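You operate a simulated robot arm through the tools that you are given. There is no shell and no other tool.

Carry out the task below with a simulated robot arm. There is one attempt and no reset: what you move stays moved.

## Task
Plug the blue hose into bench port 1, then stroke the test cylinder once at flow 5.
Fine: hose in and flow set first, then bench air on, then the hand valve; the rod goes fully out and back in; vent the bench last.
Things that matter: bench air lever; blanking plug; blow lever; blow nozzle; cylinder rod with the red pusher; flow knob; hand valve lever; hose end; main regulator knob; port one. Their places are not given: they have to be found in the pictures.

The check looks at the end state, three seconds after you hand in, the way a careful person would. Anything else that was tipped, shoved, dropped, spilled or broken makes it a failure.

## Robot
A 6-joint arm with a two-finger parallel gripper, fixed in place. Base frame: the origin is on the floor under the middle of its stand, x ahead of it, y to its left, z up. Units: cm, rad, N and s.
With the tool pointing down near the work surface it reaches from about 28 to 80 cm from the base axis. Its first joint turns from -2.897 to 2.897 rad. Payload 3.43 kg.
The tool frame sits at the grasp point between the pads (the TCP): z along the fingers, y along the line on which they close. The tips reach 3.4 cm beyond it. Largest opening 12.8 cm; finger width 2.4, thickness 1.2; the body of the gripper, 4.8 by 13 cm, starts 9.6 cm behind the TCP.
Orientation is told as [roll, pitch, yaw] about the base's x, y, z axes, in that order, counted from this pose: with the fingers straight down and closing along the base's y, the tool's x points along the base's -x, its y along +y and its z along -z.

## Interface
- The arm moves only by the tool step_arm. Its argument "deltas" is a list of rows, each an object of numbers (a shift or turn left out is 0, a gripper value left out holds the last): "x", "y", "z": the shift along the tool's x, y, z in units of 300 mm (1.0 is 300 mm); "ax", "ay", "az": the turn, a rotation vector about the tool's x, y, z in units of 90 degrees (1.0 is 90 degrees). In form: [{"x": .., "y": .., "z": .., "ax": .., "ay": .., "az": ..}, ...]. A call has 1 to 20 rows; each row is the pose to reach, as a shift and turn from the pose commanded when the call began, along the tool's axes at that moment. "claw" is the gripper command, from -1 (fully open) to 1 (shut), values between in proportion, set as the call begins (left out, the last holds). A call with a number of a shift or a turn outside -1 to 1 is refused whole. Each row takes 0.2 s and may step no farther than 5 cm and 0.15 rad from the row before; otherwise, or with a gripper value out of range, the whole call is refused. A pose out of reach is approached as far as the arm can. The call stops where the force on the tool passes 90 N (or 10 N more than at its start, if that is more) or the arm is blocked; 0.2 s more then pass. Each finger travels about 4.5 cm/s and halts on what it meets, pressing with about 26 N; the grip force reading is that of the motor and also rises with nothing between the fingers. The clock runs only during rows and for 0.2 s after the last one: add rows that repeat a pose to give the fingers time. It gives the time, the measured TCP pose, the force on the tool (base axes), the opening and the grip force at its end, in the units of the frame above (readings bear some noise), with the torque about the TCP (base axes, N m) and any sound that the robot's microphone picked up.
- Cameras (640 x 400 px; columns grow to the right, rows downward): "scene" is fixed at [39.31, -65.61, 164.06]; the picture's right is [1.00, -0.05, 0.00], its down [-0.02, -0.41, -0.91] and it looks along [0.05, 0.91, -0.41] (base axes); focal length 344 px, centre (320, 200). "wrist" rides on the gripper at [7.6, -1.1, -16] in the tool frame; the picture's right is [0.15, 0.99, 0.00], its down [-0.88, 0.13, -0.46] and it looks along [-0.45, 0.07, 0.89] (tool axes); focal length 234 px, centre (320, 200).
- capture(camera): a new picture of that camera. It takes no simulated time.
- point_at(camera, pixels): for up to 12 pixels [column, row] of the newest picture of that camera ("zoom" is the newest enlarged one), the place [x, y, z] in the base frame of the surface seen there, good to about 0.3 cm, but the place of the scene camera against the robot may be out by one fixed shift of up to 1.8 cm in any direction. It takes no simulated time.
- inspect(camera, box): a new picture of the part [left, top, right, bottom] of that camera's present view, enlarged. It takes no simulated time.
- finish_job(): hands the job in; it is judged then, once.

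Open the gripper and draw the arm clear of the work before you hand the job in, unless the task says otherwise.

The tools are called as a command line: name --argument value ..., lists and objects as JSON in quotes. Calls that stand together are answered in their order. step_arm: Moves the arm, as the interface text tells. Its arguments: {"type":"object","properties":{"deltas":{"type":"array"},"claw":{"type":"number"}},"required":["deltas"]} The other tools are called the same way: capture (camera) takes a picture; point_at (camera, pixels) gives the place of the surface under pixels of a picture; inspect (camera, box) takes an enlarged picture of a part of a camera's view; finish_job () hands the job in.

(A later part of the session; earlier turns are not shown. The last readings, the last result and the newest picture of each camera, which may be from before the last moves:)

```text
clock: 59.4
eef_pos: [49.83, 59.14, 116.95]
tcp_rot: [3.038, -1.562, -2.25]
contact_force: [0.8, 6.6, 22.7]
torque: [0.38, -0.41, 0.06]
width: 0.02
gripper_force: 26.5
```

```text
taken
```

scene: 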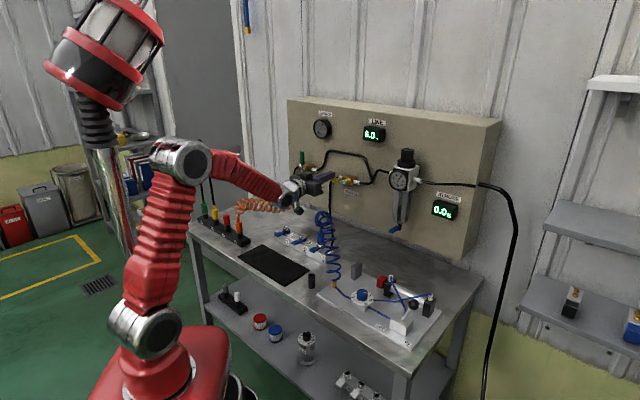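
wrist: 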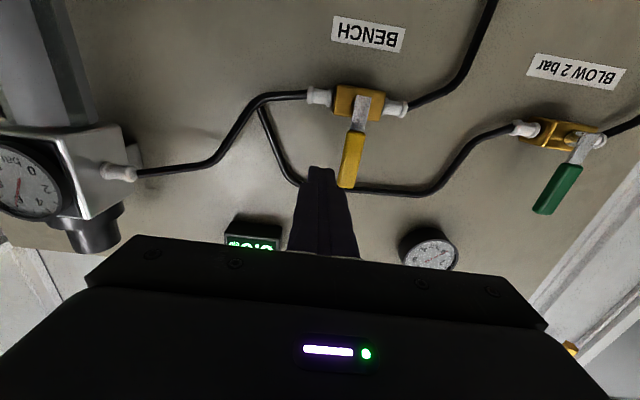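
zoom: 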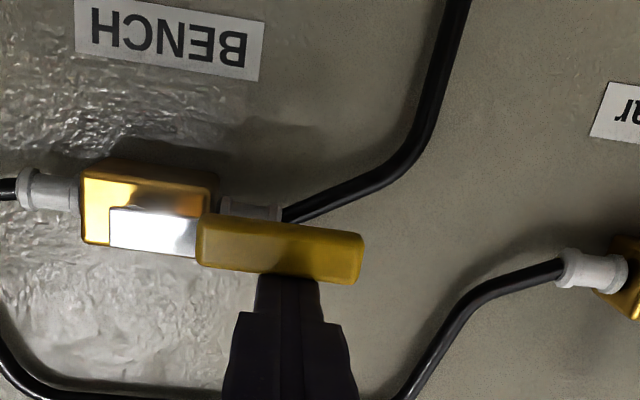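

Bench gauge reads 6 bar, the lever is at its stop and there is no hiss or blow-off. I lift off the lever, back away 18 cm, then swing toward the hand valve while turning the tool down.

step_arm --deltas '[{"x": -0.03, "z": 0}, {"x": -0.05, "z": -0.03}, {"x": -0.05, "z": -0.13}, {"x": -0.05, "z": -0.26}, {"x": -0.05, "z": -0.4}, {"x": -0.05, "z": -0.52}, {"x": -0.05, "z": -0.6}]'

step_arm --deltas '[{"x": -0.015, "y": -0.06, "ay": 0.07}, {"x": -0.03, "y": -0.12, "ay": 0.14}, {"x": -0.045, "y": -0.18, "ay": 0.21}, {"x": -0.06, "y": -0.24, "ay": 0.28}, {"x": -0.075, "y": -0.3, "ay": 0.35}, {"x": -0.09, "y": -0.36, "ay": 0.42}, {"x": -0.105, "y": -0.42, "ay": 0.49}, {"x": -0.12, "y": -0.48, "ay": 0.56}, {"x": -0.135, "y": -0.54, "ay": 0.63}, {"x": -0.15, "y": -0.6, "ay": 0.7}, {"x": -0.165, "y": -0.66, "ay": 0.77}, {"x": -0.18, "y": -0.72, "ay": 0.84}, {"x": -0.19, "y": -0.78, "ay": 0.91}, {"x": -0.2, "y": -0.83, "ay": 1.0}, {"x": -0.2, "y": -0.83, "ay": 1.0}]' --claw 0.0

capture --camera "wrist"

capture --camera "scene"

```text
clock: 61.0
eef_pos: [37.06, 46.37, 117.94]
tcp_rot: [2.062, -1.57, -1.278]
contact_force: [1.1, 0.0, 0.1]
torque: [-0.01, 0.04, 0.03]
width: 0.0
gripper_force: 26.2
```

```text
clock: 64.2
eef_pos: [54.64, 28.76, 124.22]
tcp_rot: [0.0, 0.002, 0.786]
contact_force: [0.6, 0.2, -0.6]
torque: [-0.01, -0.01, 0.02]
width: 6.39
gripper_force: 0.1
out of reach, approached as far as the arm can: row 4
```

```text
taken
```

wrist: 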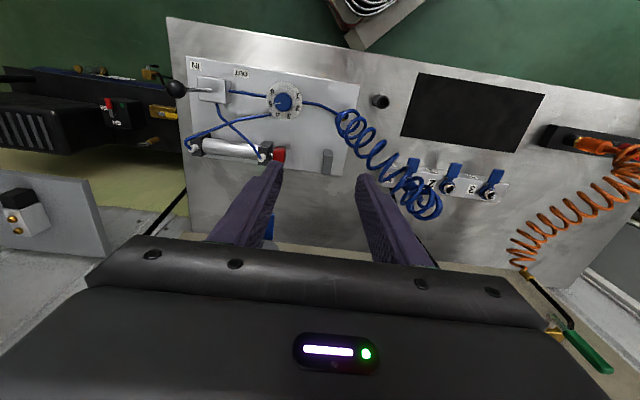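

```text
taken
```

scene: 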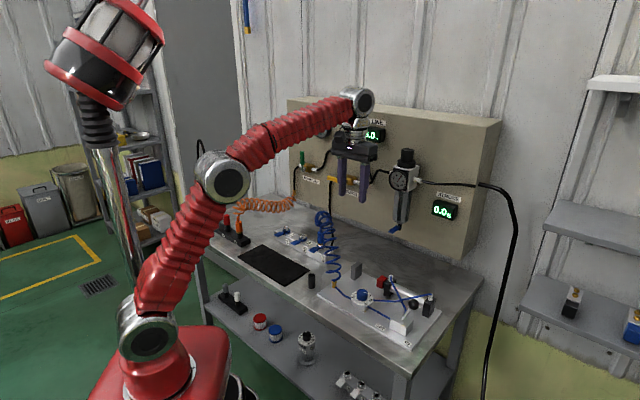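

The hand is over the bench, pointing down. I move on to above the hand valve for a precise look at the ball.

step_arm --deltas '[{"x": 0.0166, "y": -0.0925, "z": 0.0416}, {"x": 0.0333, "y": -0.185, "z": 0.0833}, {"x": 0.05, "y": -0.2775, "z": 0.125}, {"x": 0.0666, "y": -0.37, "z": 0.1666}, {"x": 0.0833, "y": -0.4625, "z": 0.2083}, {"x": 0.1, "y": -0.555, "z": 0.25}, {"x": 0.1166, "y": -0.6475, "z": 0.2916}, {"x": 0.133, "y": -0.74, "z": 0.333}, {"x": 0.133, "y": -0.74, "z": 0.333}]'

capture --camera "wrist"

inspect --camera "scene" --box '[340, 230, 460, 350]'

```text
clock: 66.2
eef_pos: [67.78, 10.22, 114.13]
tcp_rot: [0.0, 0.0, 0.785]
contact_force: [-0.8, -0.1, 0.4]
torque: [-0.01, 0.02, -0.03]
width: 6.41
gripper_force: 0.0
```

```text
taken
```

wrist: 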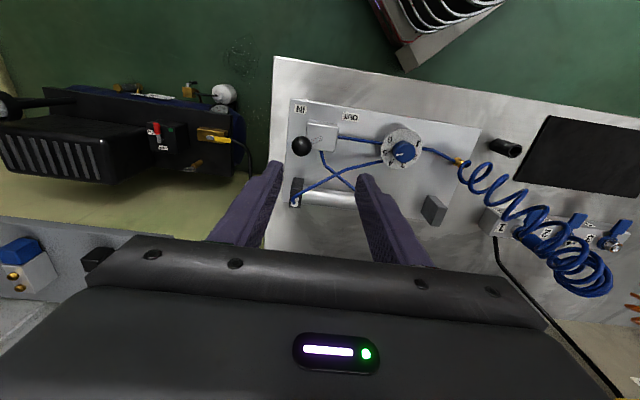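

```text
3.33 times, centred on (400, 290) of scene
```

zoom: 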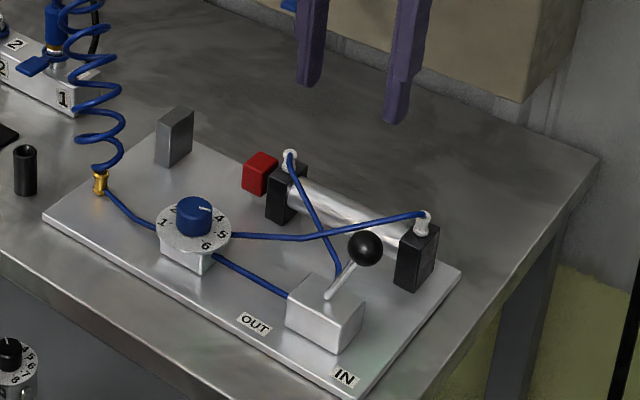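

The ball shows at wrist (302,146). I zoom on it to measure the ball, its lever base and the clearances around it.

inspect --camera "wrist" --box '[270, 90, 370, 215]'

point_at --camera "zoom" --pixels '[[230, 180], [230, 155], [230, 205], [205, 180], [255, 180], [285, 165], [310, 130], [260, 120], [330, 180], [200, 270], [220, 310], [340, 315]]'

```text
3.20 times, centred on (320, 152) of wrist
```

zoom: 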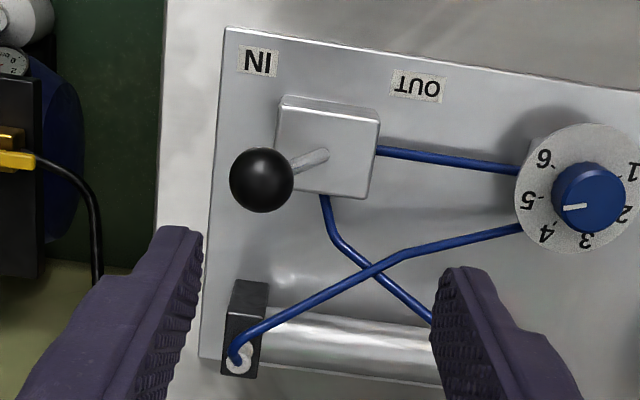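

```text
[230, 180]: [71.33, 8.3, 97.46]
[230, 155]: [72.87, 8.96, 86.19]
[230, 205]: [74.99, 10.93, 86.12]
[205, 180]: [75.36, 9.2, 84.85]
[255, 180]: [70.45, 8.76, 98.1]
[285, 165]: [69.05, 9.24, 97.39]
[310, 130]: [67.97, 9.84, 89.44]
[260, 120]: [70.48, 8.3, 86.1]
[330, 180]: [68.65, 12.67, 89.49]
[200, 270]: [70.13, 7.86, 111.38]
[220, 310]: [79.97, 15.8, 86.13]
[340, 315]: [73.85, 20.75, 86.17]
```

Ball centre is about u 43.0, v 56.15, z 96.8 (radius 1.45), with the lever base at u 40.1. I lower the open fingers around the ball so that one sits on each side of it.

step_arm --deltas '[{"x": -0.0333, "y": -0.0767, "z": 0.05}, {"x": -0.0333, "y": -0.0767, "z": 0.15}, {"x": -0.0333, "y": -0.0767, "z": 0.25}, {"x": -0.0333, "y": -0.0767, "z": 0.35}, {"x": -0.0333, "y": -0.0767, "z": 0.43}, {"x": -0.0333, "y": -0.0767, "z": 0.503}, {"x": -0.0333, "y": -0.0767, "z": 0.503}]'

capture --camera "wrist"

inspect --camera "scene" --box '[340, 230, 460, 350]'

```text
clock: 67.8
eef_pos: [70.03, 9.25, 98.94]
tcp_rot: [0.002, -0.001, 0.786]
contact_force: [1.2, 0.0, 0.1]
torque: [-0.01, -0.03, 0.03]
width: 6.39
gripper_force: 0.1
```

```text
taken
```

wrist: 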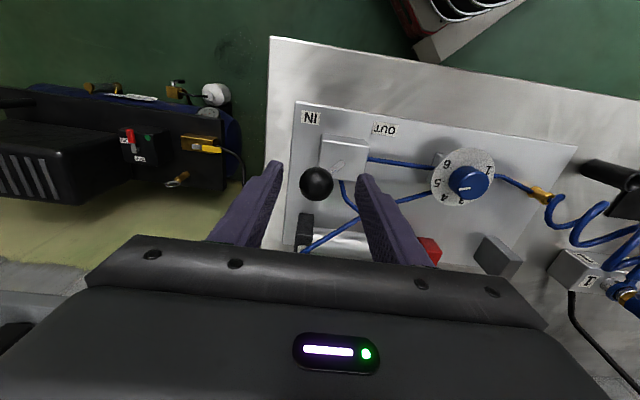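

```text
3.33 times, centred on (400, 290) of scene
```

zoom: 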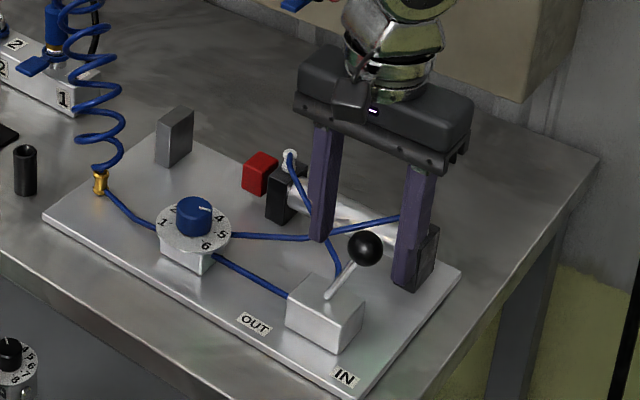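

The ball sits between the fingers. I move the hand toward OUT (tool +y) by 6 cm and look at the lever and rod.

step_arm --deltas '[{"y": 0.03}, {"y": 0.06}, {"y": 0.09}, {"y": 0.12}, {"y": 0.15}, {"y": 0.18}, {"y": 0.2}]'

inspect --camera "scene" --box '[330, 190, 470, 340]'

capture --camera "wrist"

```text
clock: 69.4
eef_pos: [65.63, 13.58, 98.78]
tcp_rot: [0.002, 0.0, 0.785]
contact_force: [0.0, -0.4, -0.5]
torque: [-0.01, 0.02, 0.01]
width: 6.39
gripper_force: 0.1
```

```text
2.67 times, centred on (400, 265) of scene
```

zoom: 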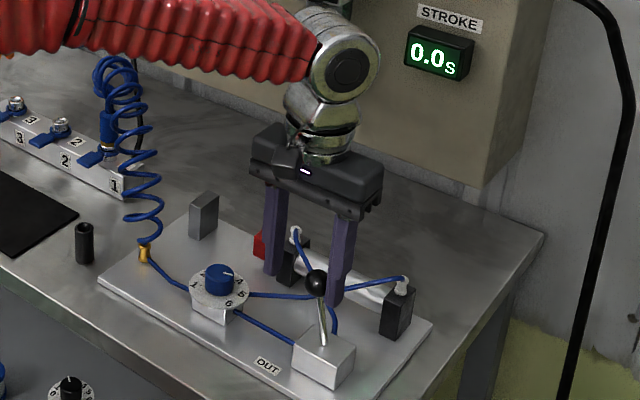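

```text
taken
```

wrist: 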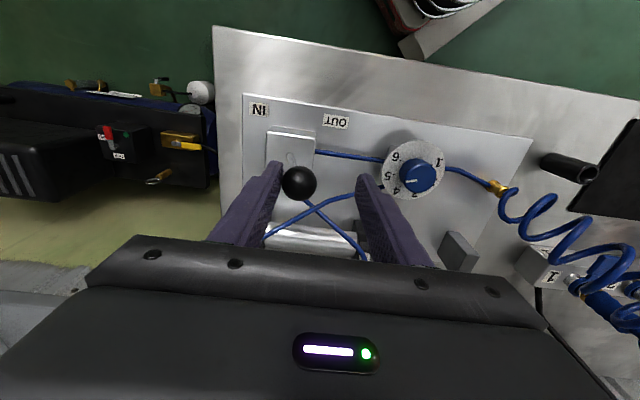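

The lever follows and is just past upright. I continue 3.6 cm toward OUT.

step_arm --deltas '[{"y": 0.024}, {"y": 0.048}, {"y": 0.072}, {"y": 0.096}, {"y": 0.12}]'

inspect --camera "scene" --box '[330, 190, 470, 340]'

capture --camera "wrist"

```text
clock: 70.6
eef_pos: [63.45, 15.67, 98.85]
tcp_rot: [-0.005, 0.0, 0.784]
contact_force: [38.5, -35.4, -8.6]
torque: [-0.29, -0.91, -0.03]
width: 9.61
gripper_force: 26.2
```

```text
2.67 times, centred on (400, 265) of scene
```

zoom: 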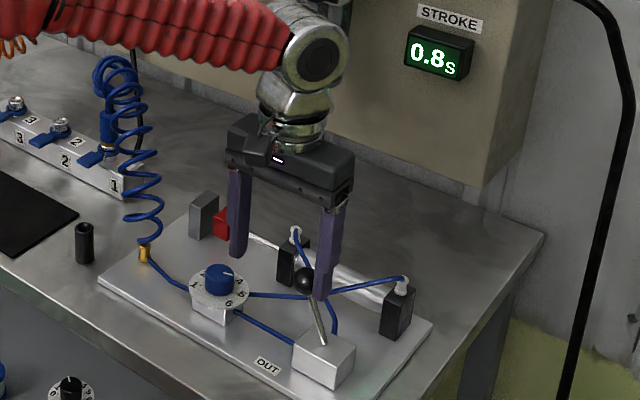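

```text
taken
```

wrist: 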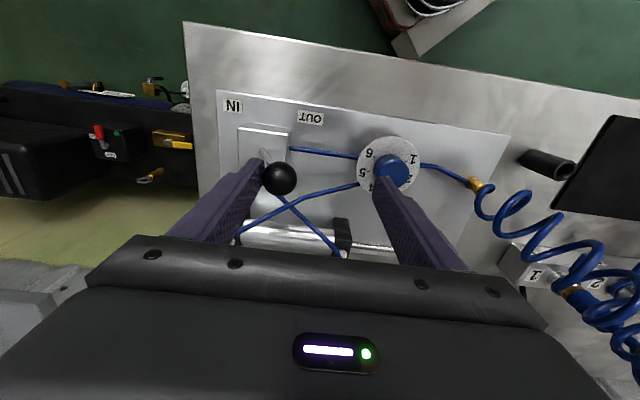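

The lever is at its OUT stop (52 N pushed the fingers apart), STROKE shows 0.8 s and the red pusher has moved to the grey block. I back off 1.5 cm, wait a moment and look at the rod.

step_arm --deltas '[{"y": -0.02}, {"y": -0.04}, {"y": -0.05}, {"y": -0.05}, {"y": -0.05}, {"y": -0.05}, {"y": -0.05}]'

inspect --camera "scene" --box '[330, 190, 470, 340]'

inspect --camera "scene" --box '[345, 255, 435, 335]'

capture --camera "wrist"

```text
clock: 72.2
eef_pos: [64.22, 14.9, 98.99]
tcp_rot: [-0.001, 0.0, 0.785]
contact_force: [13.4, -19.0, 3.7]
torque: [-0.55, -0.46, -0.2]
width: 7.77
gripper_force: 12.0
```

```text
2.67 times, centred on (400, 265) of scene
```

zoom: 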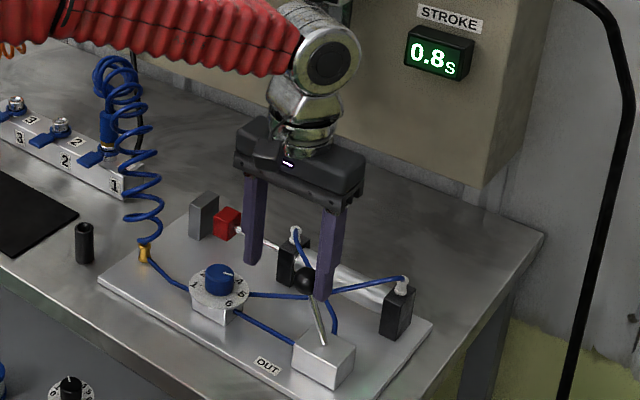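

```text
5.00 times, centred on (390, 295) of scene
```

zoom: 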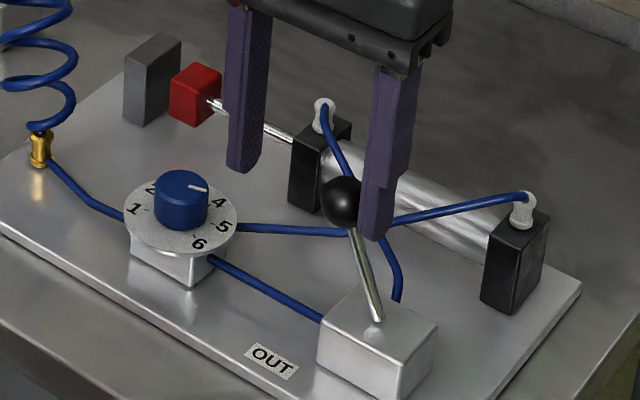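

```text
taken
```

wrist: 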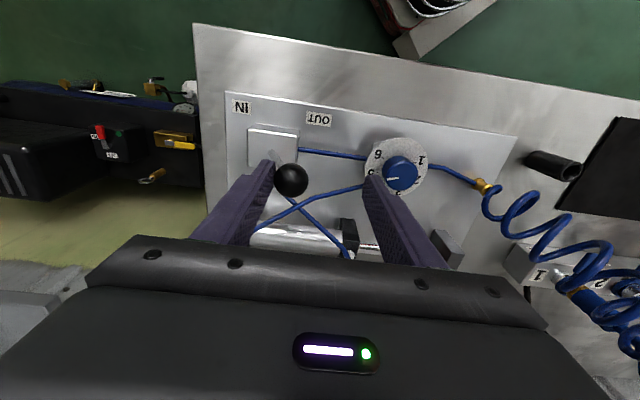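

Rod is out with the pusher at the grey block, and the timer rests at 0.8 s. I zoom to confirm it is fully out.

inspect --camera "scene" --box '[345, 255, 405, 305]'

step_arm --deltas '[{"y": -0.02}, {"y": -0.03}, {"y": -0.03}, {"y": -0.03}, {"y": -0.03}]'

inspect --camera "scene" --box '[345, 255, 435, 335]'

```text
8.00 times, centred on (375, 280) of scene
```

zoom: 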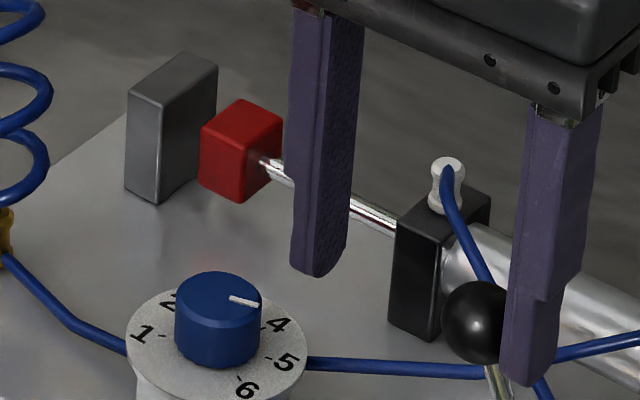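

```text
clock: 73.4
eef_pos: [64.81, 14.43, 99.02]
tcp_rot: [0.001, 0.0, 0.785]
contact_force: [2.1, -0.5, -0.3]
torque: [0.02, 0.0, 0.0]
width: 6.51
gripper_force: 1.1
```

```text
5.00 times, centred on (390, 295) of scene
```

zoom: 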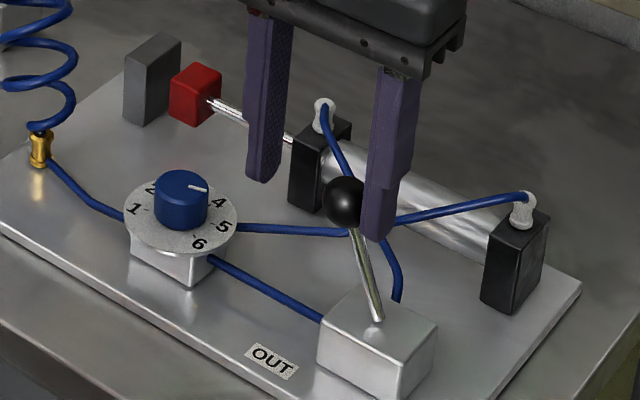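

Pusher is up against the block and has not moved for seconds, so the rod is fully out. I now sweep the hand back toward IN (tool -y).

step_arm --deltas '[{"y": -0.03}, {"y": -0.06}, {"y": -0.09}, {"y": -0.12}, {"y": -0.15}, {"y": -0.18}, {"y": -0.21}, {"y": -0.24}, {"y": -0.27}, {"y": -0.295}, {"y": -0.313}]'

inspect --camera "scene" --box '[330, 190, 470, 340]'

inspect --camera "scene" --box '[345, 255, 435, 335]'

```text
clock: 75.8
eef_pos: [71.55, 7.85, 98.92]
tcp_rot: [0.002, 0.001, 0.785]
contact_force: [-4.5, 1.7, 0.1]
torque: [0.0, 0.17, 0.03]
width: 6.68
gripper_force: 1.9
```

```text
2.67 times, centred on (400, 265) of scene
```

zoom: 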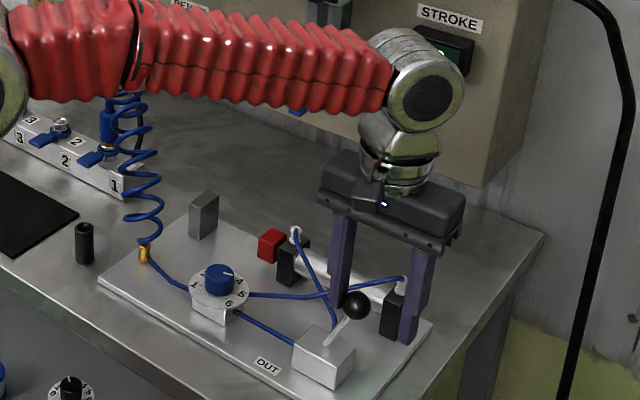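

```text
5.00 times, centred on (390, 295) of scene
```

zoom: 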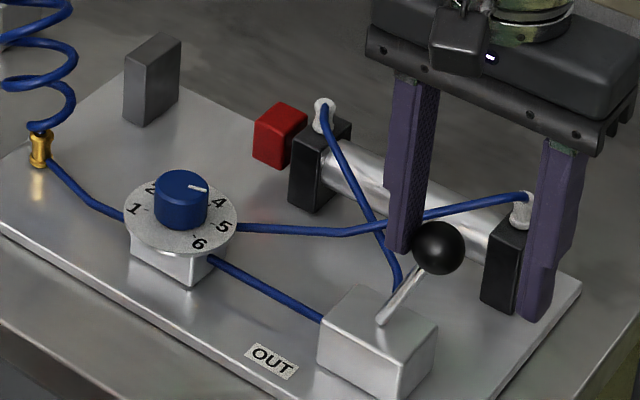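

The rod is back in and the lever is at its IN stop, as at the start. I back off the ball 0.7 cm and rise straight up, then check the rod and the valve.

step_arm --deltas '[{"y": 0.024}, {"y": 0.045}, {"y": 0.045, "z": -0.08}, {"y": 0.045, "z": -0.2}, {"y": 0.045, "z": -0.33}, {"y": 0.045, "z": -0.46}, {"y": 0.045, "z": -0.6}, {"y": 0.045, "z": -0.75}]'

inspect --camera "scene" --box '[345, 255, 435, 335]'

inspect --camera "scene" --box '[290, 90, 490, 220]'

```text
clock: 77.6
eef_pos: [69.16, 8.41, 120.12]
tcp_rot: [0.005, 0.001, 0.786]
contact_force: [2.3, -0.6, -2.3]
torque: [0.03, 0.24, -0.01]
width: 6.39
gripper_force: 0.0
out of reach, approached as far as the arm can: row 8
```

```text
5.00 times, centred on (390, 295) of scene
```

zoom: 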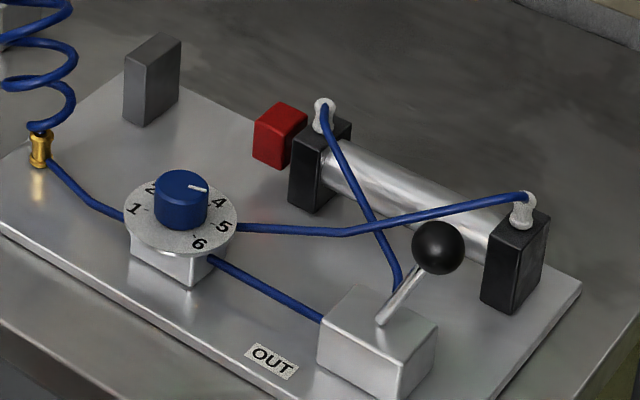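

```text
3.08 times, centred on (390, 155) of scene
```

zoom: 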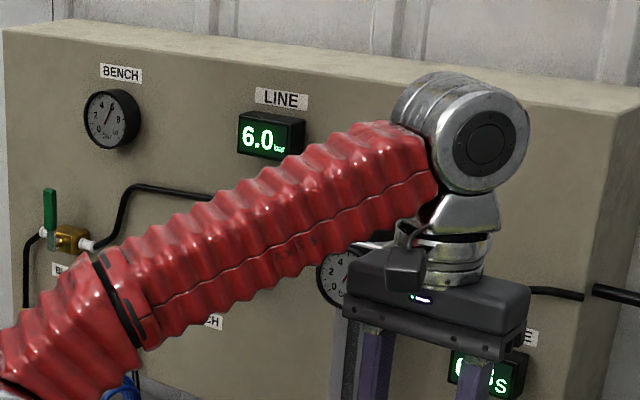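

Rod fully in, valve at IN, knob still at 5. Now I head back toward the panel for the vent: first 26 cm to the left at height, closing the fingers.

step_arm --deltas '[{"y": 0.08}, {"y": 0.18}, {"y": 0.3}, {"y": 0.42}, {"y": 0.54}, {"y": 0.66}, {"y": 0.78}, {"y": 0.867}, {"y": 0.867}]' --claw 1

capture --camera "scene"

inspect --camera "scene" --box '[280, 190, 370, 270]'

```text
clock: 79.6
eef_pos: [50.72, 26.91, 120.64]
tcp_rot: [0.002, -0.001, 0.786]
contact_force: [0.0, 0.3, -0.2]
torque: [-0.01, 0.01, 0.01]
width: 0.0
gripper_force: 25.9
```

```text
taken
```

scene: 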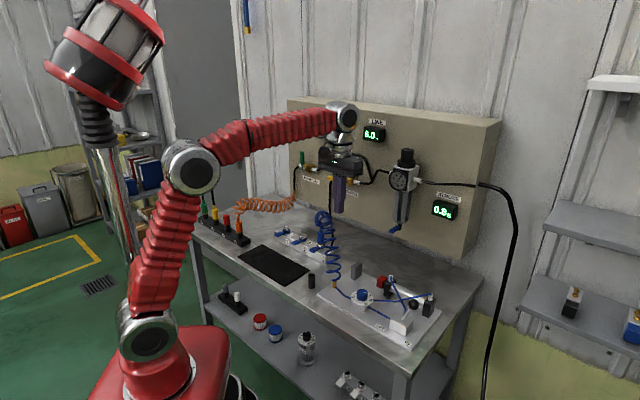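

```text
5.00 times, centred on (325, 230) of scene
```

zoom: 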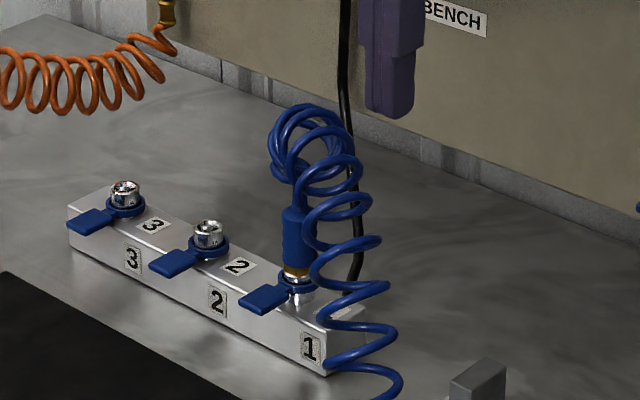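

The hose is still seated in port 1 and all looks calm. I tilt the tool to 30° below horizontal (so that the camera stays above the coil) while moving to just in front of and below the bench lever.

step_arm --deltas '[{"x": -0.0167, "y": 0.065, "z": 0.02, "ay": -0.0556}, {"x": -0.0333, "y": 0.13, "z": 0.04, "ay": -0.111}, {"x": -0.05, "y": 0.195, "z": 0.06, "ay": -0.167}, {"x": -0.0667, "y": 0.26, "z": 0.08, "ay": -0.222}, {"x": -0.0833, "y": 0.325, "z": 0.1, "ay": -0.278}, {"x": -0.1, "y": 0.39, "z": 0.12, "ay": -0.333}, {"x": -0.1167, "y": 0.455, "z": 0.14, "ay": -0.389}, {"x": -0.1333, "y": 0.52, "z": 0.16, "ay": -0.444}, {"x": -0.15, "y": 0.585, "z": 0.18, "ay": -0.5}, {"x": -0.1667, "y": 0.65, "z": 0.205, "ay": -0.556}, {"x": -0.1833, "y": 0.715, "z": 0.23, "ay": -0.611}, {"x": -0.2, "y": 0.78, "z": 0.253, "ay": -0.667}, {"x": -0.2, "y": 0.78, "z": 0.253, "ay": -0.667}]'

capture --camera "wrist"

capture --camera "scene"

```text
clock: 82.4
eef_pos: [38.28, 47.71, 112.92]
tcp_rot: [0.007, -1.048, 0.779]
contact_force: [0.4, -0.1, -0.1]
torque: [-0.01, 0.01, -0.01]
width: 0.01
gripper_force: 25.9
out of reach, approached as far as the arm can: row 12
```

```text
taken
```

wrist: 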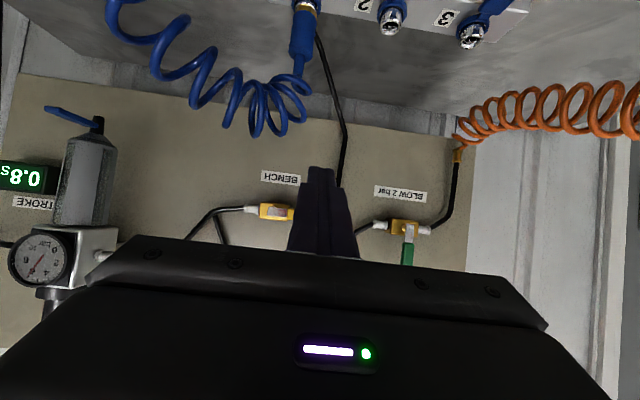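

```text
taken
```

scene: 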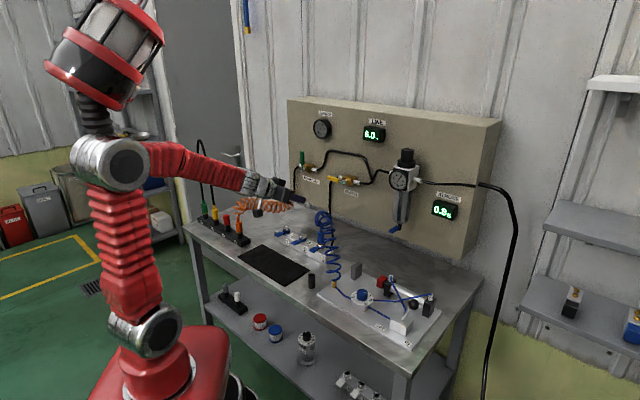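

TCP is at u -6.7, v 60.8, z 112.9, with the lever level ahead. I go forward 11 cm horizontally, then look.

step_arm --deltas '[{"x": -0.045, "z": 0.078}, {"x": -0.09, "z": 0.156}, {"x": -0.14, "z": 0.242}, {"x": -0.183, "z": 0.3175}, {"x": -0.183, "z": 0.3175}]'

capture --camera "wrist"

inspect --camera "scene" --box '[290, 140, 390, 240]'

```text
clock: 83.6
eef_pos: [46.21, 55.51, 113.05]
tcp_rot: [0.002, -1.048, 0.784]
contact_force: [0.6, 1.0, -0.1]
torque: [0.05, -0.02, -0.03]
width: 0.0
gripper_force: 26.2
```

```text
taken
```

wrist: 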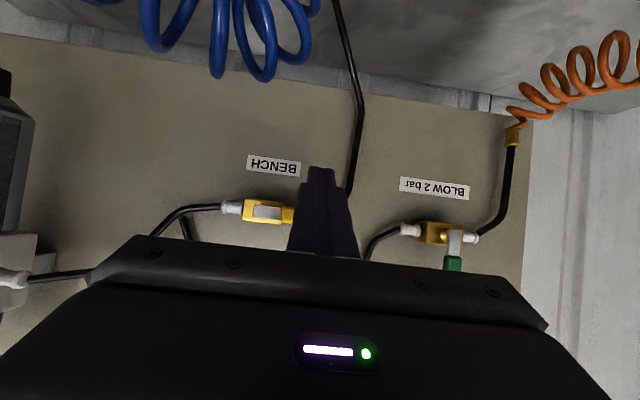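

```text
4.00 times, centred on (340, 190) of scene
```

zoom: 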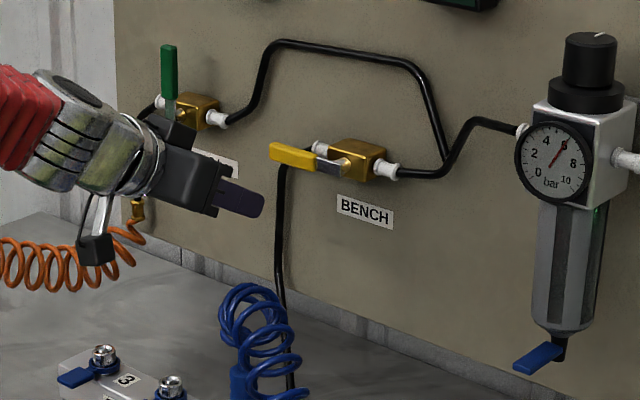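

The fingertips are below and in front of the handle. I measure the lever's exact height from here before going under it.

inspect --camera "wrist" --box '[220, 160, 370, 260]'

point_at --camera "zoom" --pixels '[[200, 220], [230, 222], [290, 225], [300, 235], [300, 215], [310, 225], [550, 90], [560, 130]]'

point_at --camera "scene" --pixels '[[330, 178], [338, 180], [345, 181], [322, 195]]'

```text
4.00 times, centred on (295, 210) of wrist
```

zoom: 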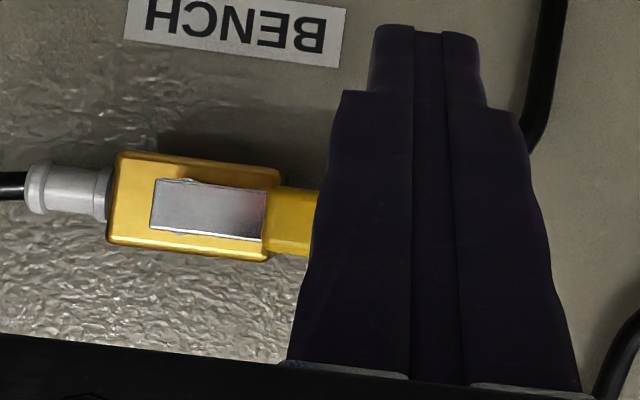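

```text
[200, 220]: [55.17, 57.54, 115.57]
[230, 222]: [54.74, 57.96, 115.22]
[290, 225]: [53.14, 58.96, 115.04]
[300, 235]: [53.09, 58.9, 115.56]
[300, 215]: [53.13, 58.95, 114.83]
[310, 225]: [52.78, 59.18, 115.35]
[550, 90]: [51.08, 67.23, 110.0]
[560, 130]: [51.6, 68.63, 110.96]
```

```text
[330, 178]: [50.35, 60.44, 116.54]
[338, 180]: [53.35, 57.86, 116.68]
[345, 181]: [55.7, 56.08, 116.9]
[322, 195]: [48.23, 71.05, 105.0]
```

Lever axis is at z≈115.1, front face v≈79.3; the finger's top there would be at z 113.3, so it fits under. I advance 5.2 cm under the handle.

step_arm --deltas '[{"x": -0.03, "z": 0.052}, {"x": -0.06, "z": 0.104}, {"x": -0.0867, "z": 0.15}, {"x": -0.0867, "z": 0.15}]'

inspect --camera "scene" --box '[300, 150, 370, 220]'

inspect --camera "wrist" --box '[220, 140, 400, 260]'

```text
clock: 84.6
eef_pos: [49.89, 59.18, 112.86]
tcp_rot: [0.002, -1.047, 0.783]
contact_force: [-0.1, 0.1, 0.3]
torque: [-0.01, -0.01, 0.01]
width: 0.01
gripper_force: 26.0
```

```text
5.71 times, centred on (335, 185) of scene
```

zoom: 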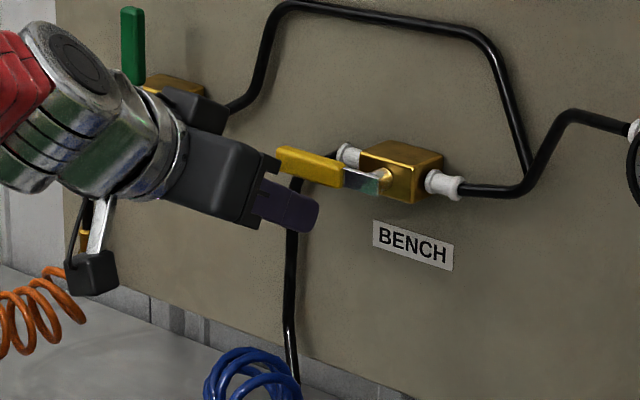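

```text
3.33 times, centred on (310, 200) of wrist
```

zoom: 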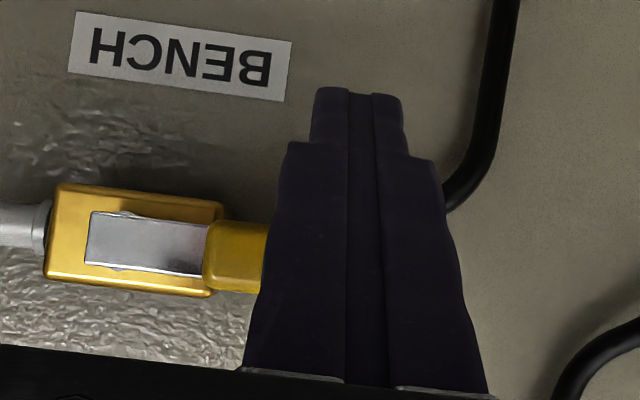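

The fingers are under the handle. I lift along the arc to about halfway and check.

step_arm --deltas '[{"x": -0.0318, "y": -0.001, "z": -0.0183}, {"x": -0.05, "y": 0.008, "z": -0.0289}, {"x": -0.0678, "y": 0.0147, "z": -0.0392}, {"x": -0.088, "y": 0.0175, "z": -0.0508}, {"x": -0.1094, "y": 0.0193, "z": -0.0632}, {"x": -0.132, "y": 0.016, "z": -0.0762}, {"x": -0.1541, "y": 0.0093, "z": -0.089}]'

inspect --camera "scene" --box '[300, 150, 370, 220]'

inspect --camera "wrist" --box '[220, 140, 400, 260]'

```text
clock: 86.2
eef_pos: [49.65, 59.28, 118.13]
tcp_rot: [0.001, -1.047, 0.783]
contact_force: [0.2, -1.2, -0.3]
torque: [-0.06, 0.02, -0.01]
width: 0.0
gripper_force: 26.0
```

```text
5.71 times, centred on (335, 185) of scene
```

zoom: 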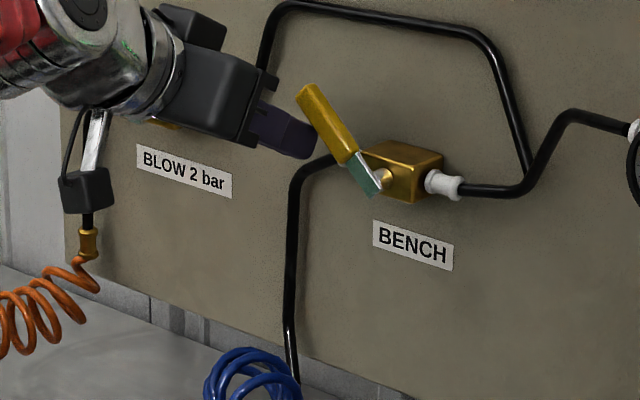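

```text
3.33 times, centred on (310, 200) of wrist
```

zoom: 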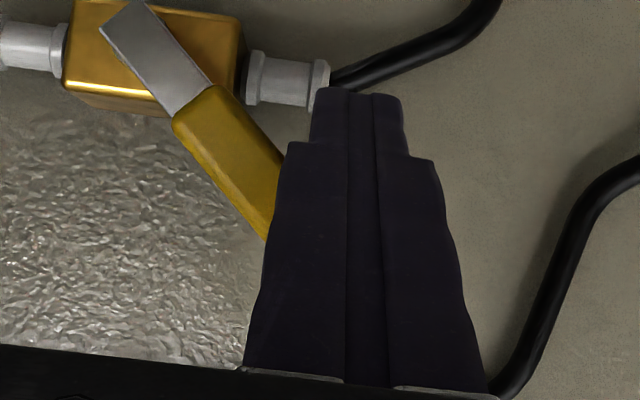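

The lever is at about 45° and follows smoothly. I carry on along the arc to upright.

step_arm --deltas '[{"x": -0.023, "y": -0.01, "z": -0.0133}, {"x": -0.0447, "y": -0.025, "z": -0.0258}, {"x": -0.063, "y": -0.046, "z": -0.0364}, {"x": -0.0802, "y": -0.0677, "z": -0.0463}, {"x": -0.093, "y": -0.095, "z": -0.0537}, {"x": -0.1036, "y": -0.118, "z": -0.0598}]'

inspect --camera "scene" --box '[300, 110, 380, 200]'

inspect --camera "wrist" --box '[220, 100, 400, 260]'

```text
clock: 87.6
eef_pos: [52.16, 56.79, 121.81]
tcp_rot: [0.001, -1.049, 0.784]
contact_force: [-0.5, -0.7, -0.5]
torque: [-0.01, 0.03, 0.01]
width: 0.0
gripper_force: 25.9
```

```text
4.44 times, centred on (340, 155) of scene
```

zoom: 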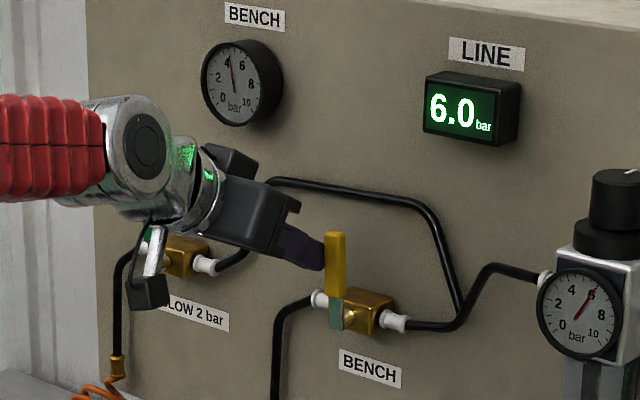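

```text
2.50 times, centred on (310, 180) of wrist
```

zoom: 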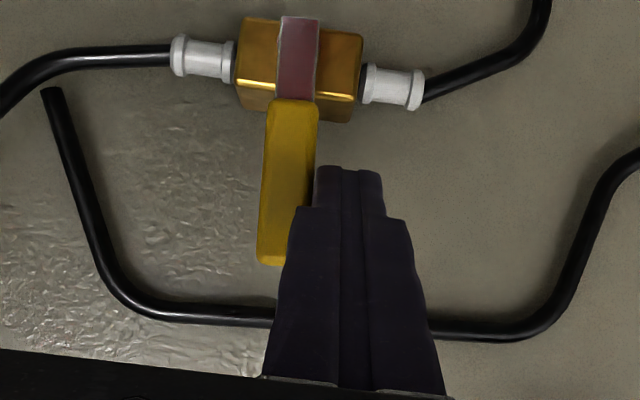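

The lever is nearly upright and the bench gauge is falling (about 4.5). I press it gently to its stop and wait for the gauge to reach zero.

step_arm --deltas '[{"y": -0.006}, {"y": -0.012}, {"y": -0.018}, {"y": -0.022}, {"y": -0.022}]'

inspect --camera "scene" --box '[300, 110, 380, 200]'

inspect --camera "wrist" --box '[220, 100, 400, 260]'

```text
clock: 88.8
eef_pos: [52.47, 56.59, 121.74]
tcp_rot: [0.0, -1.05, 0.785]
contact_force: [-7.9, 11.9, 2.0]
torque: [0.23, 0.13, 0.44]
width: 0.0
gripper_force: 25.7
```

```text
4.44 times, centred on (340, 155) of scene
```

zoom: 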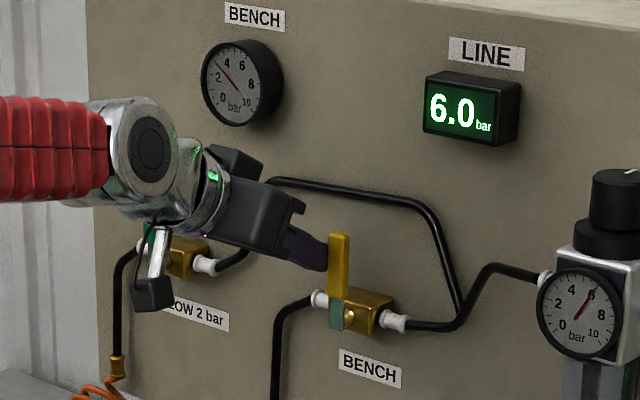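

```text
2.50 times, centred on (310, 180) of wrist
```

zoom: 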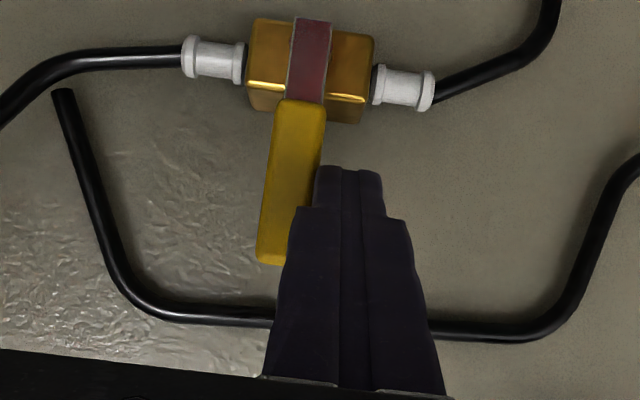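

The stop is reached (14 N) and the gauge is falling further. I move off the handle 1 cm and back straight out 18 cm.

step_arm --deltas '[{"y": 0.02}, {"y": 0.04}, {"x": 0.03, "y": 0.04, "z": -0.052}, {"x": 0.09, "y": 0.04, "z": -0.156}, {"x": 0.16, "y": 0.04, "z": -0.277}, {"x": 0.23, "y": 0.04, "z": -0.398}, {"x": 0.3, "y": 0.04, "z": -0.52}, {"x": 0.3, "y": 0.04, "z": -0.52}]'

capture --camera "scene"

inspect --camera "scene" --box '[290, 100, 390, 200]'

inspect --camera "scene" --box '[280, 200, 450, 340]'

```text
clock: 90.6
eef_pos: [38.97, 44.31, 121.74]
tcp_rot: [0.003, -1.048, 0.783]
contact_force: [-0.6, 0.5, 0.5]
torque: [-0.01, -0.03, 0.0]
width: 0.03
gripper_force: 26.3
```

```text
taken
```

scene: 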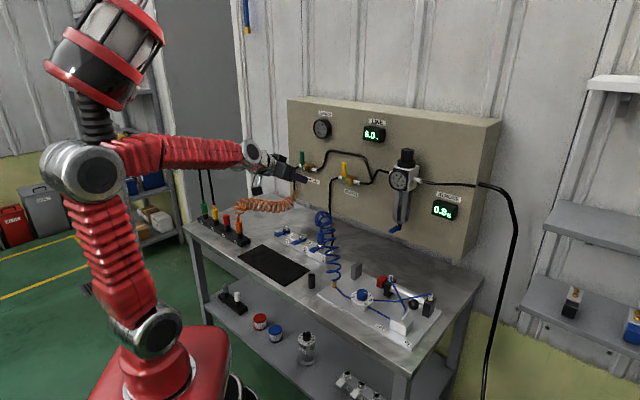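

```text
4.00 times, centred on (340, 150) of scene
```

zoom: 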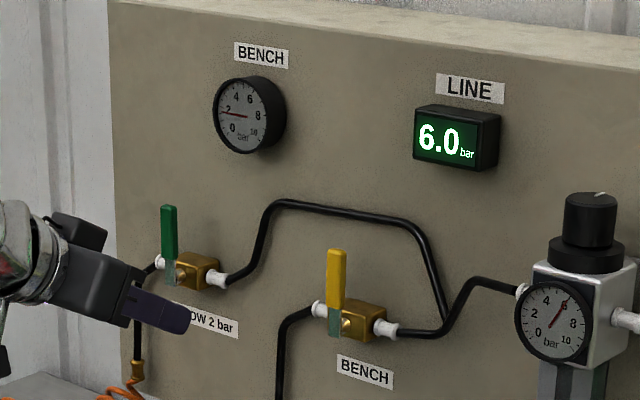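

```text
2.86 times, centred on (365, 270) of scene
```

zoom: 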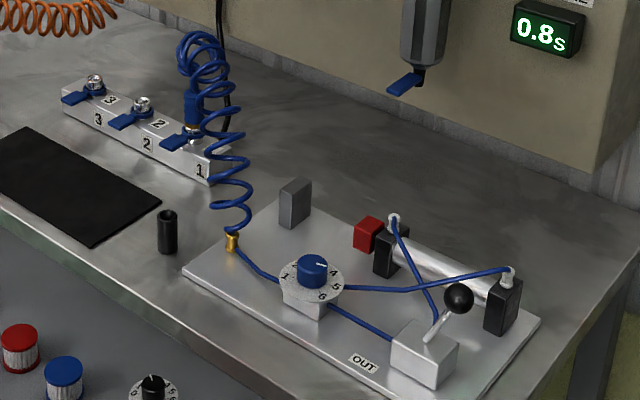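

Lever upright, gauge at about 1.7 bar and falling, everything else in place. I open the gripper, turn the tool down and draw back toward the starting place while the bench vents.

step_arm --deltas '[{"x": -0.0017, "y": -0.036, "z": -0.072, "ay": 0.0556}, {"x": -0.0033, "y": -0.073, "z": -0.144, "ay": 0.111}, {"x": -0.005, "y": -0.11, "z": -0.2165, "ay": 0.167}, {"x": -0.0067, "y": -0.146, "z": -0.289, "ay": 0.222}, {"x": -0.0083, "y": -0.1825, "z": -0.361, "ay": 0.278}, {"x": -0.01, "y": -0.219, "z": -0.433, "ay": 0.333}, {"x": -0.0117, "y": -0.2555, "z": -0.505, "ay": 0.389}, {"x": -0.0133, "y": -0.292, "z": -0.577, "ay": 0.444}, {"x": -0.015, "y": -0.3285, "z": -0.65, "ay": 0.5}, {"x": -0.0167, "y": -0.365, "z": -0.722, "ay": 0.556}, {"x": -0.0183, "y": -0.4015, "z": -0.794, "ay": 0.611}, {"x": -0.02, "y": -0.438, "z": -0.866, "ay": 0.667}, {"x": -0.02, "y": -0.438, "z": -0.866, "ay": 0.667}]' --claw -1

capture --camera "scene"

inspect --camera "scene" --box '[280, 90, 480, 230]'

inspect --camera "scene" --box '[260, 200, 450, 350]'

capture --camera "wrist"

```text
clock: 93.4
eef_pos: [32.54, 19.47, 135.44]
tcp_rot: [-0.002, 0.001, 0.786]
contact_force: [0.5, -0.4, 0.7]
torque: [0.01, -0.01, -0.02]
width: 12.8
gripper_force: 0.0
```

```text
taken
```

scene: 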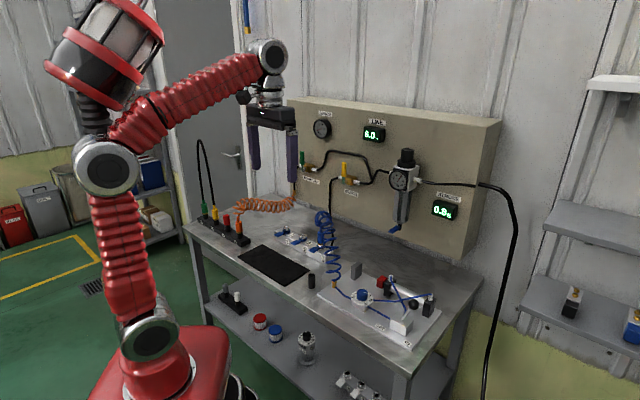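

```text
2.86 times, centred on (380, 160) of scene
```

zoom: 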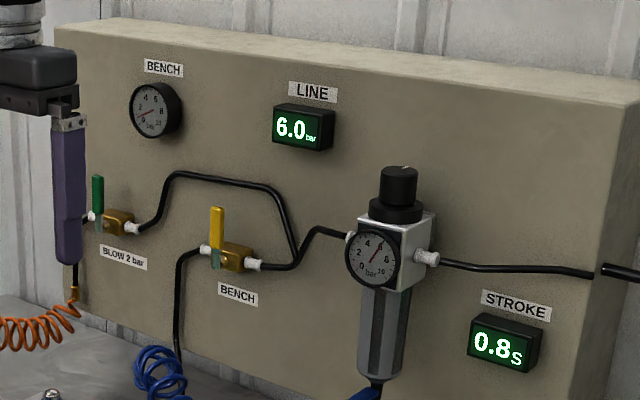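

```text
2.67 times, centred on (355, 275) of scene
```

zoom: 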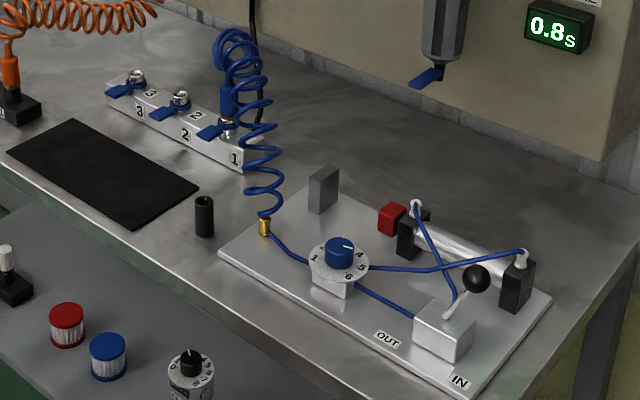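

```text
taken
```

wrist: 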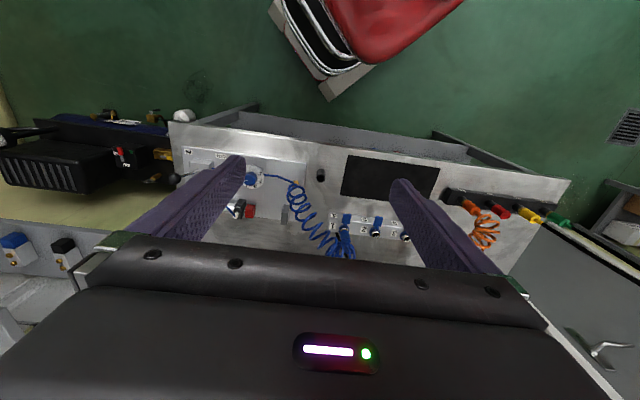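

The arm is clear and the gauge is near 1 bar. I wait a few seconds for it to reach zero and check the gauge, knob, port and rod once more.

step_arm --deltas '[{"z": 0}, {"z": 0}, {"z": 0}, {"z": 0}, {"z": 0}, {"z": 0}, {"z": 0}, {"z": 0}, {"z": 0}, {"z": 0}, {"z": 0}, {"z": 0}, {"z": 0}, {"z": 0}, {"z": 0}, {"z": 0}, {"z": 0}, {"z": 0}, {"z": 0}, {"z": 0}]'

inspect --camera "scene" --box '[310, 110, 360, 190]'

inspect --camera "scene" --box '[310, 225, 350, 260]'

inspect --camera "scene" --box '[345, 260, 445, 340]'

inspect --camera "wrist" --box '[320, 200, 390, 270]'

```text
clock: 97.6
eef_pos: [32.59, 19.57, 135.36]
tcp_rot: [-0.001, 0.001, 0.787]
contact_force: [-0.7, 0.1, -0.4]
torque: [-0.02, 0.0, 0.03]
width: 12.8
gripper_force: 0.1
```

```text
5.00 times, centred on (335, 150) of scene
```

zoom: 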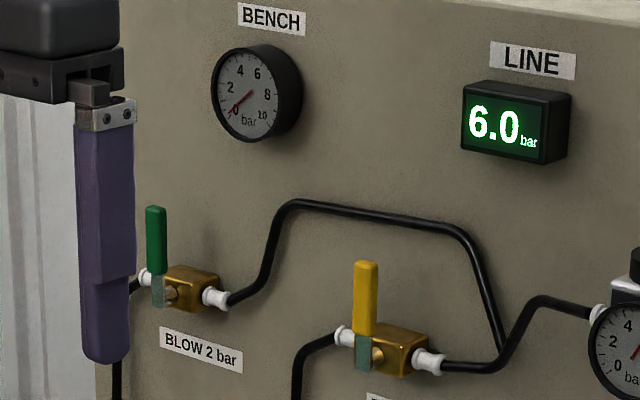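

```text
11.43 times, centred on (330, 242) of scene
```

zoom: 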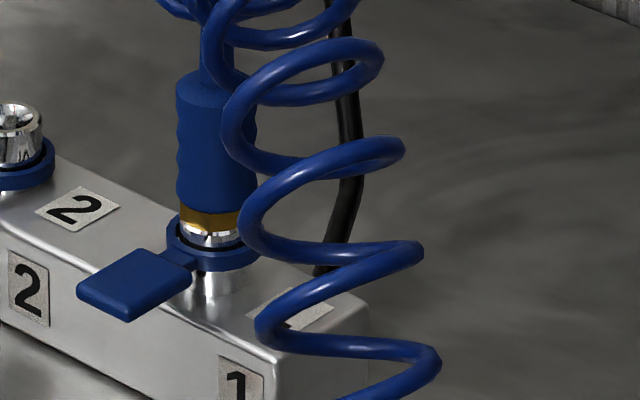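

```text
5.00 times, centred on (395, 300) of scene
```

zoom: 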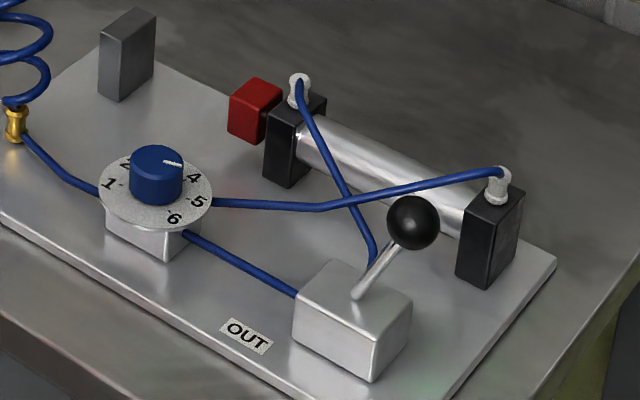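

```text
5.71 times, centred on (355, 235) of wrist
```

zoom: 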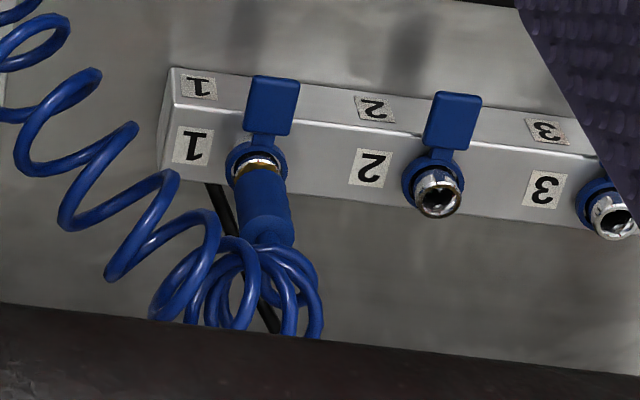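

Bench gauge is essentially at zero, hose seated in port 1, rod in, valve at IN, knob at 5, bench lever upright and other parts untouched. I wait a last few seconds and read the gauge again.

step_arm --deltas '[{"z": 0}, {"z": 0}, {"z": 0}, {"z": 0}, {"z": 0}, {"z": 0}, {"z": 0}, {"z": 0}, {"z": 0}, {"z": 0}, {"z": 0}, {"z": 0}, {"z": 0}, {"z": 0}, {"z": 0}, {"z": 0}, {"z": 0}, {"z": 0}, {"z": 0}, {"z": 0}]'

inspect --camera "scene" --box '[310, 110, 340, 140]'

inspect --camera "wrist" --box '[225, 160, 285, 200]'

```text
clock: 101.8
eef_pos: [32.62, 19.53, 135.24]
tcp_rot: [0.0, -0.002, 0.786]
contact_force: [0.0, -0.1, 0.3]
torque: [-0.01, 0.0, 0.0]
width: 12.78
gripper_force: 0.0
```

```text
13.33 times, centred on (325, 125) of scene
```

zoom: 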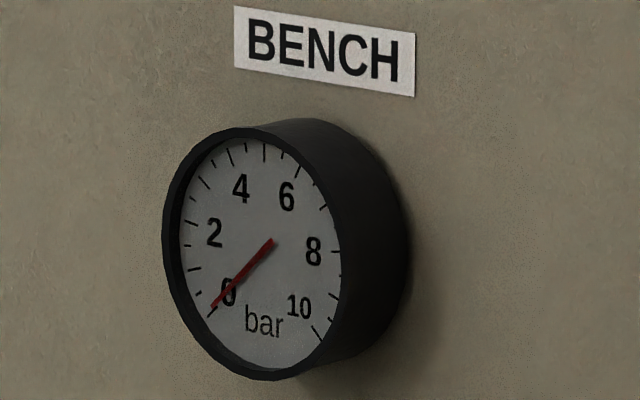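

```text
10.00 times, centred on (255, 180) of wrist
```

zoom: 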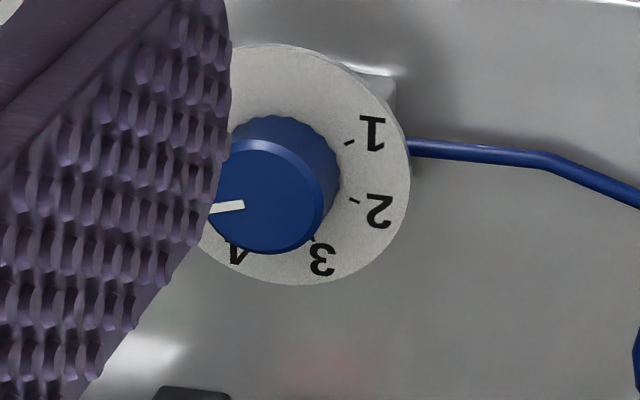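

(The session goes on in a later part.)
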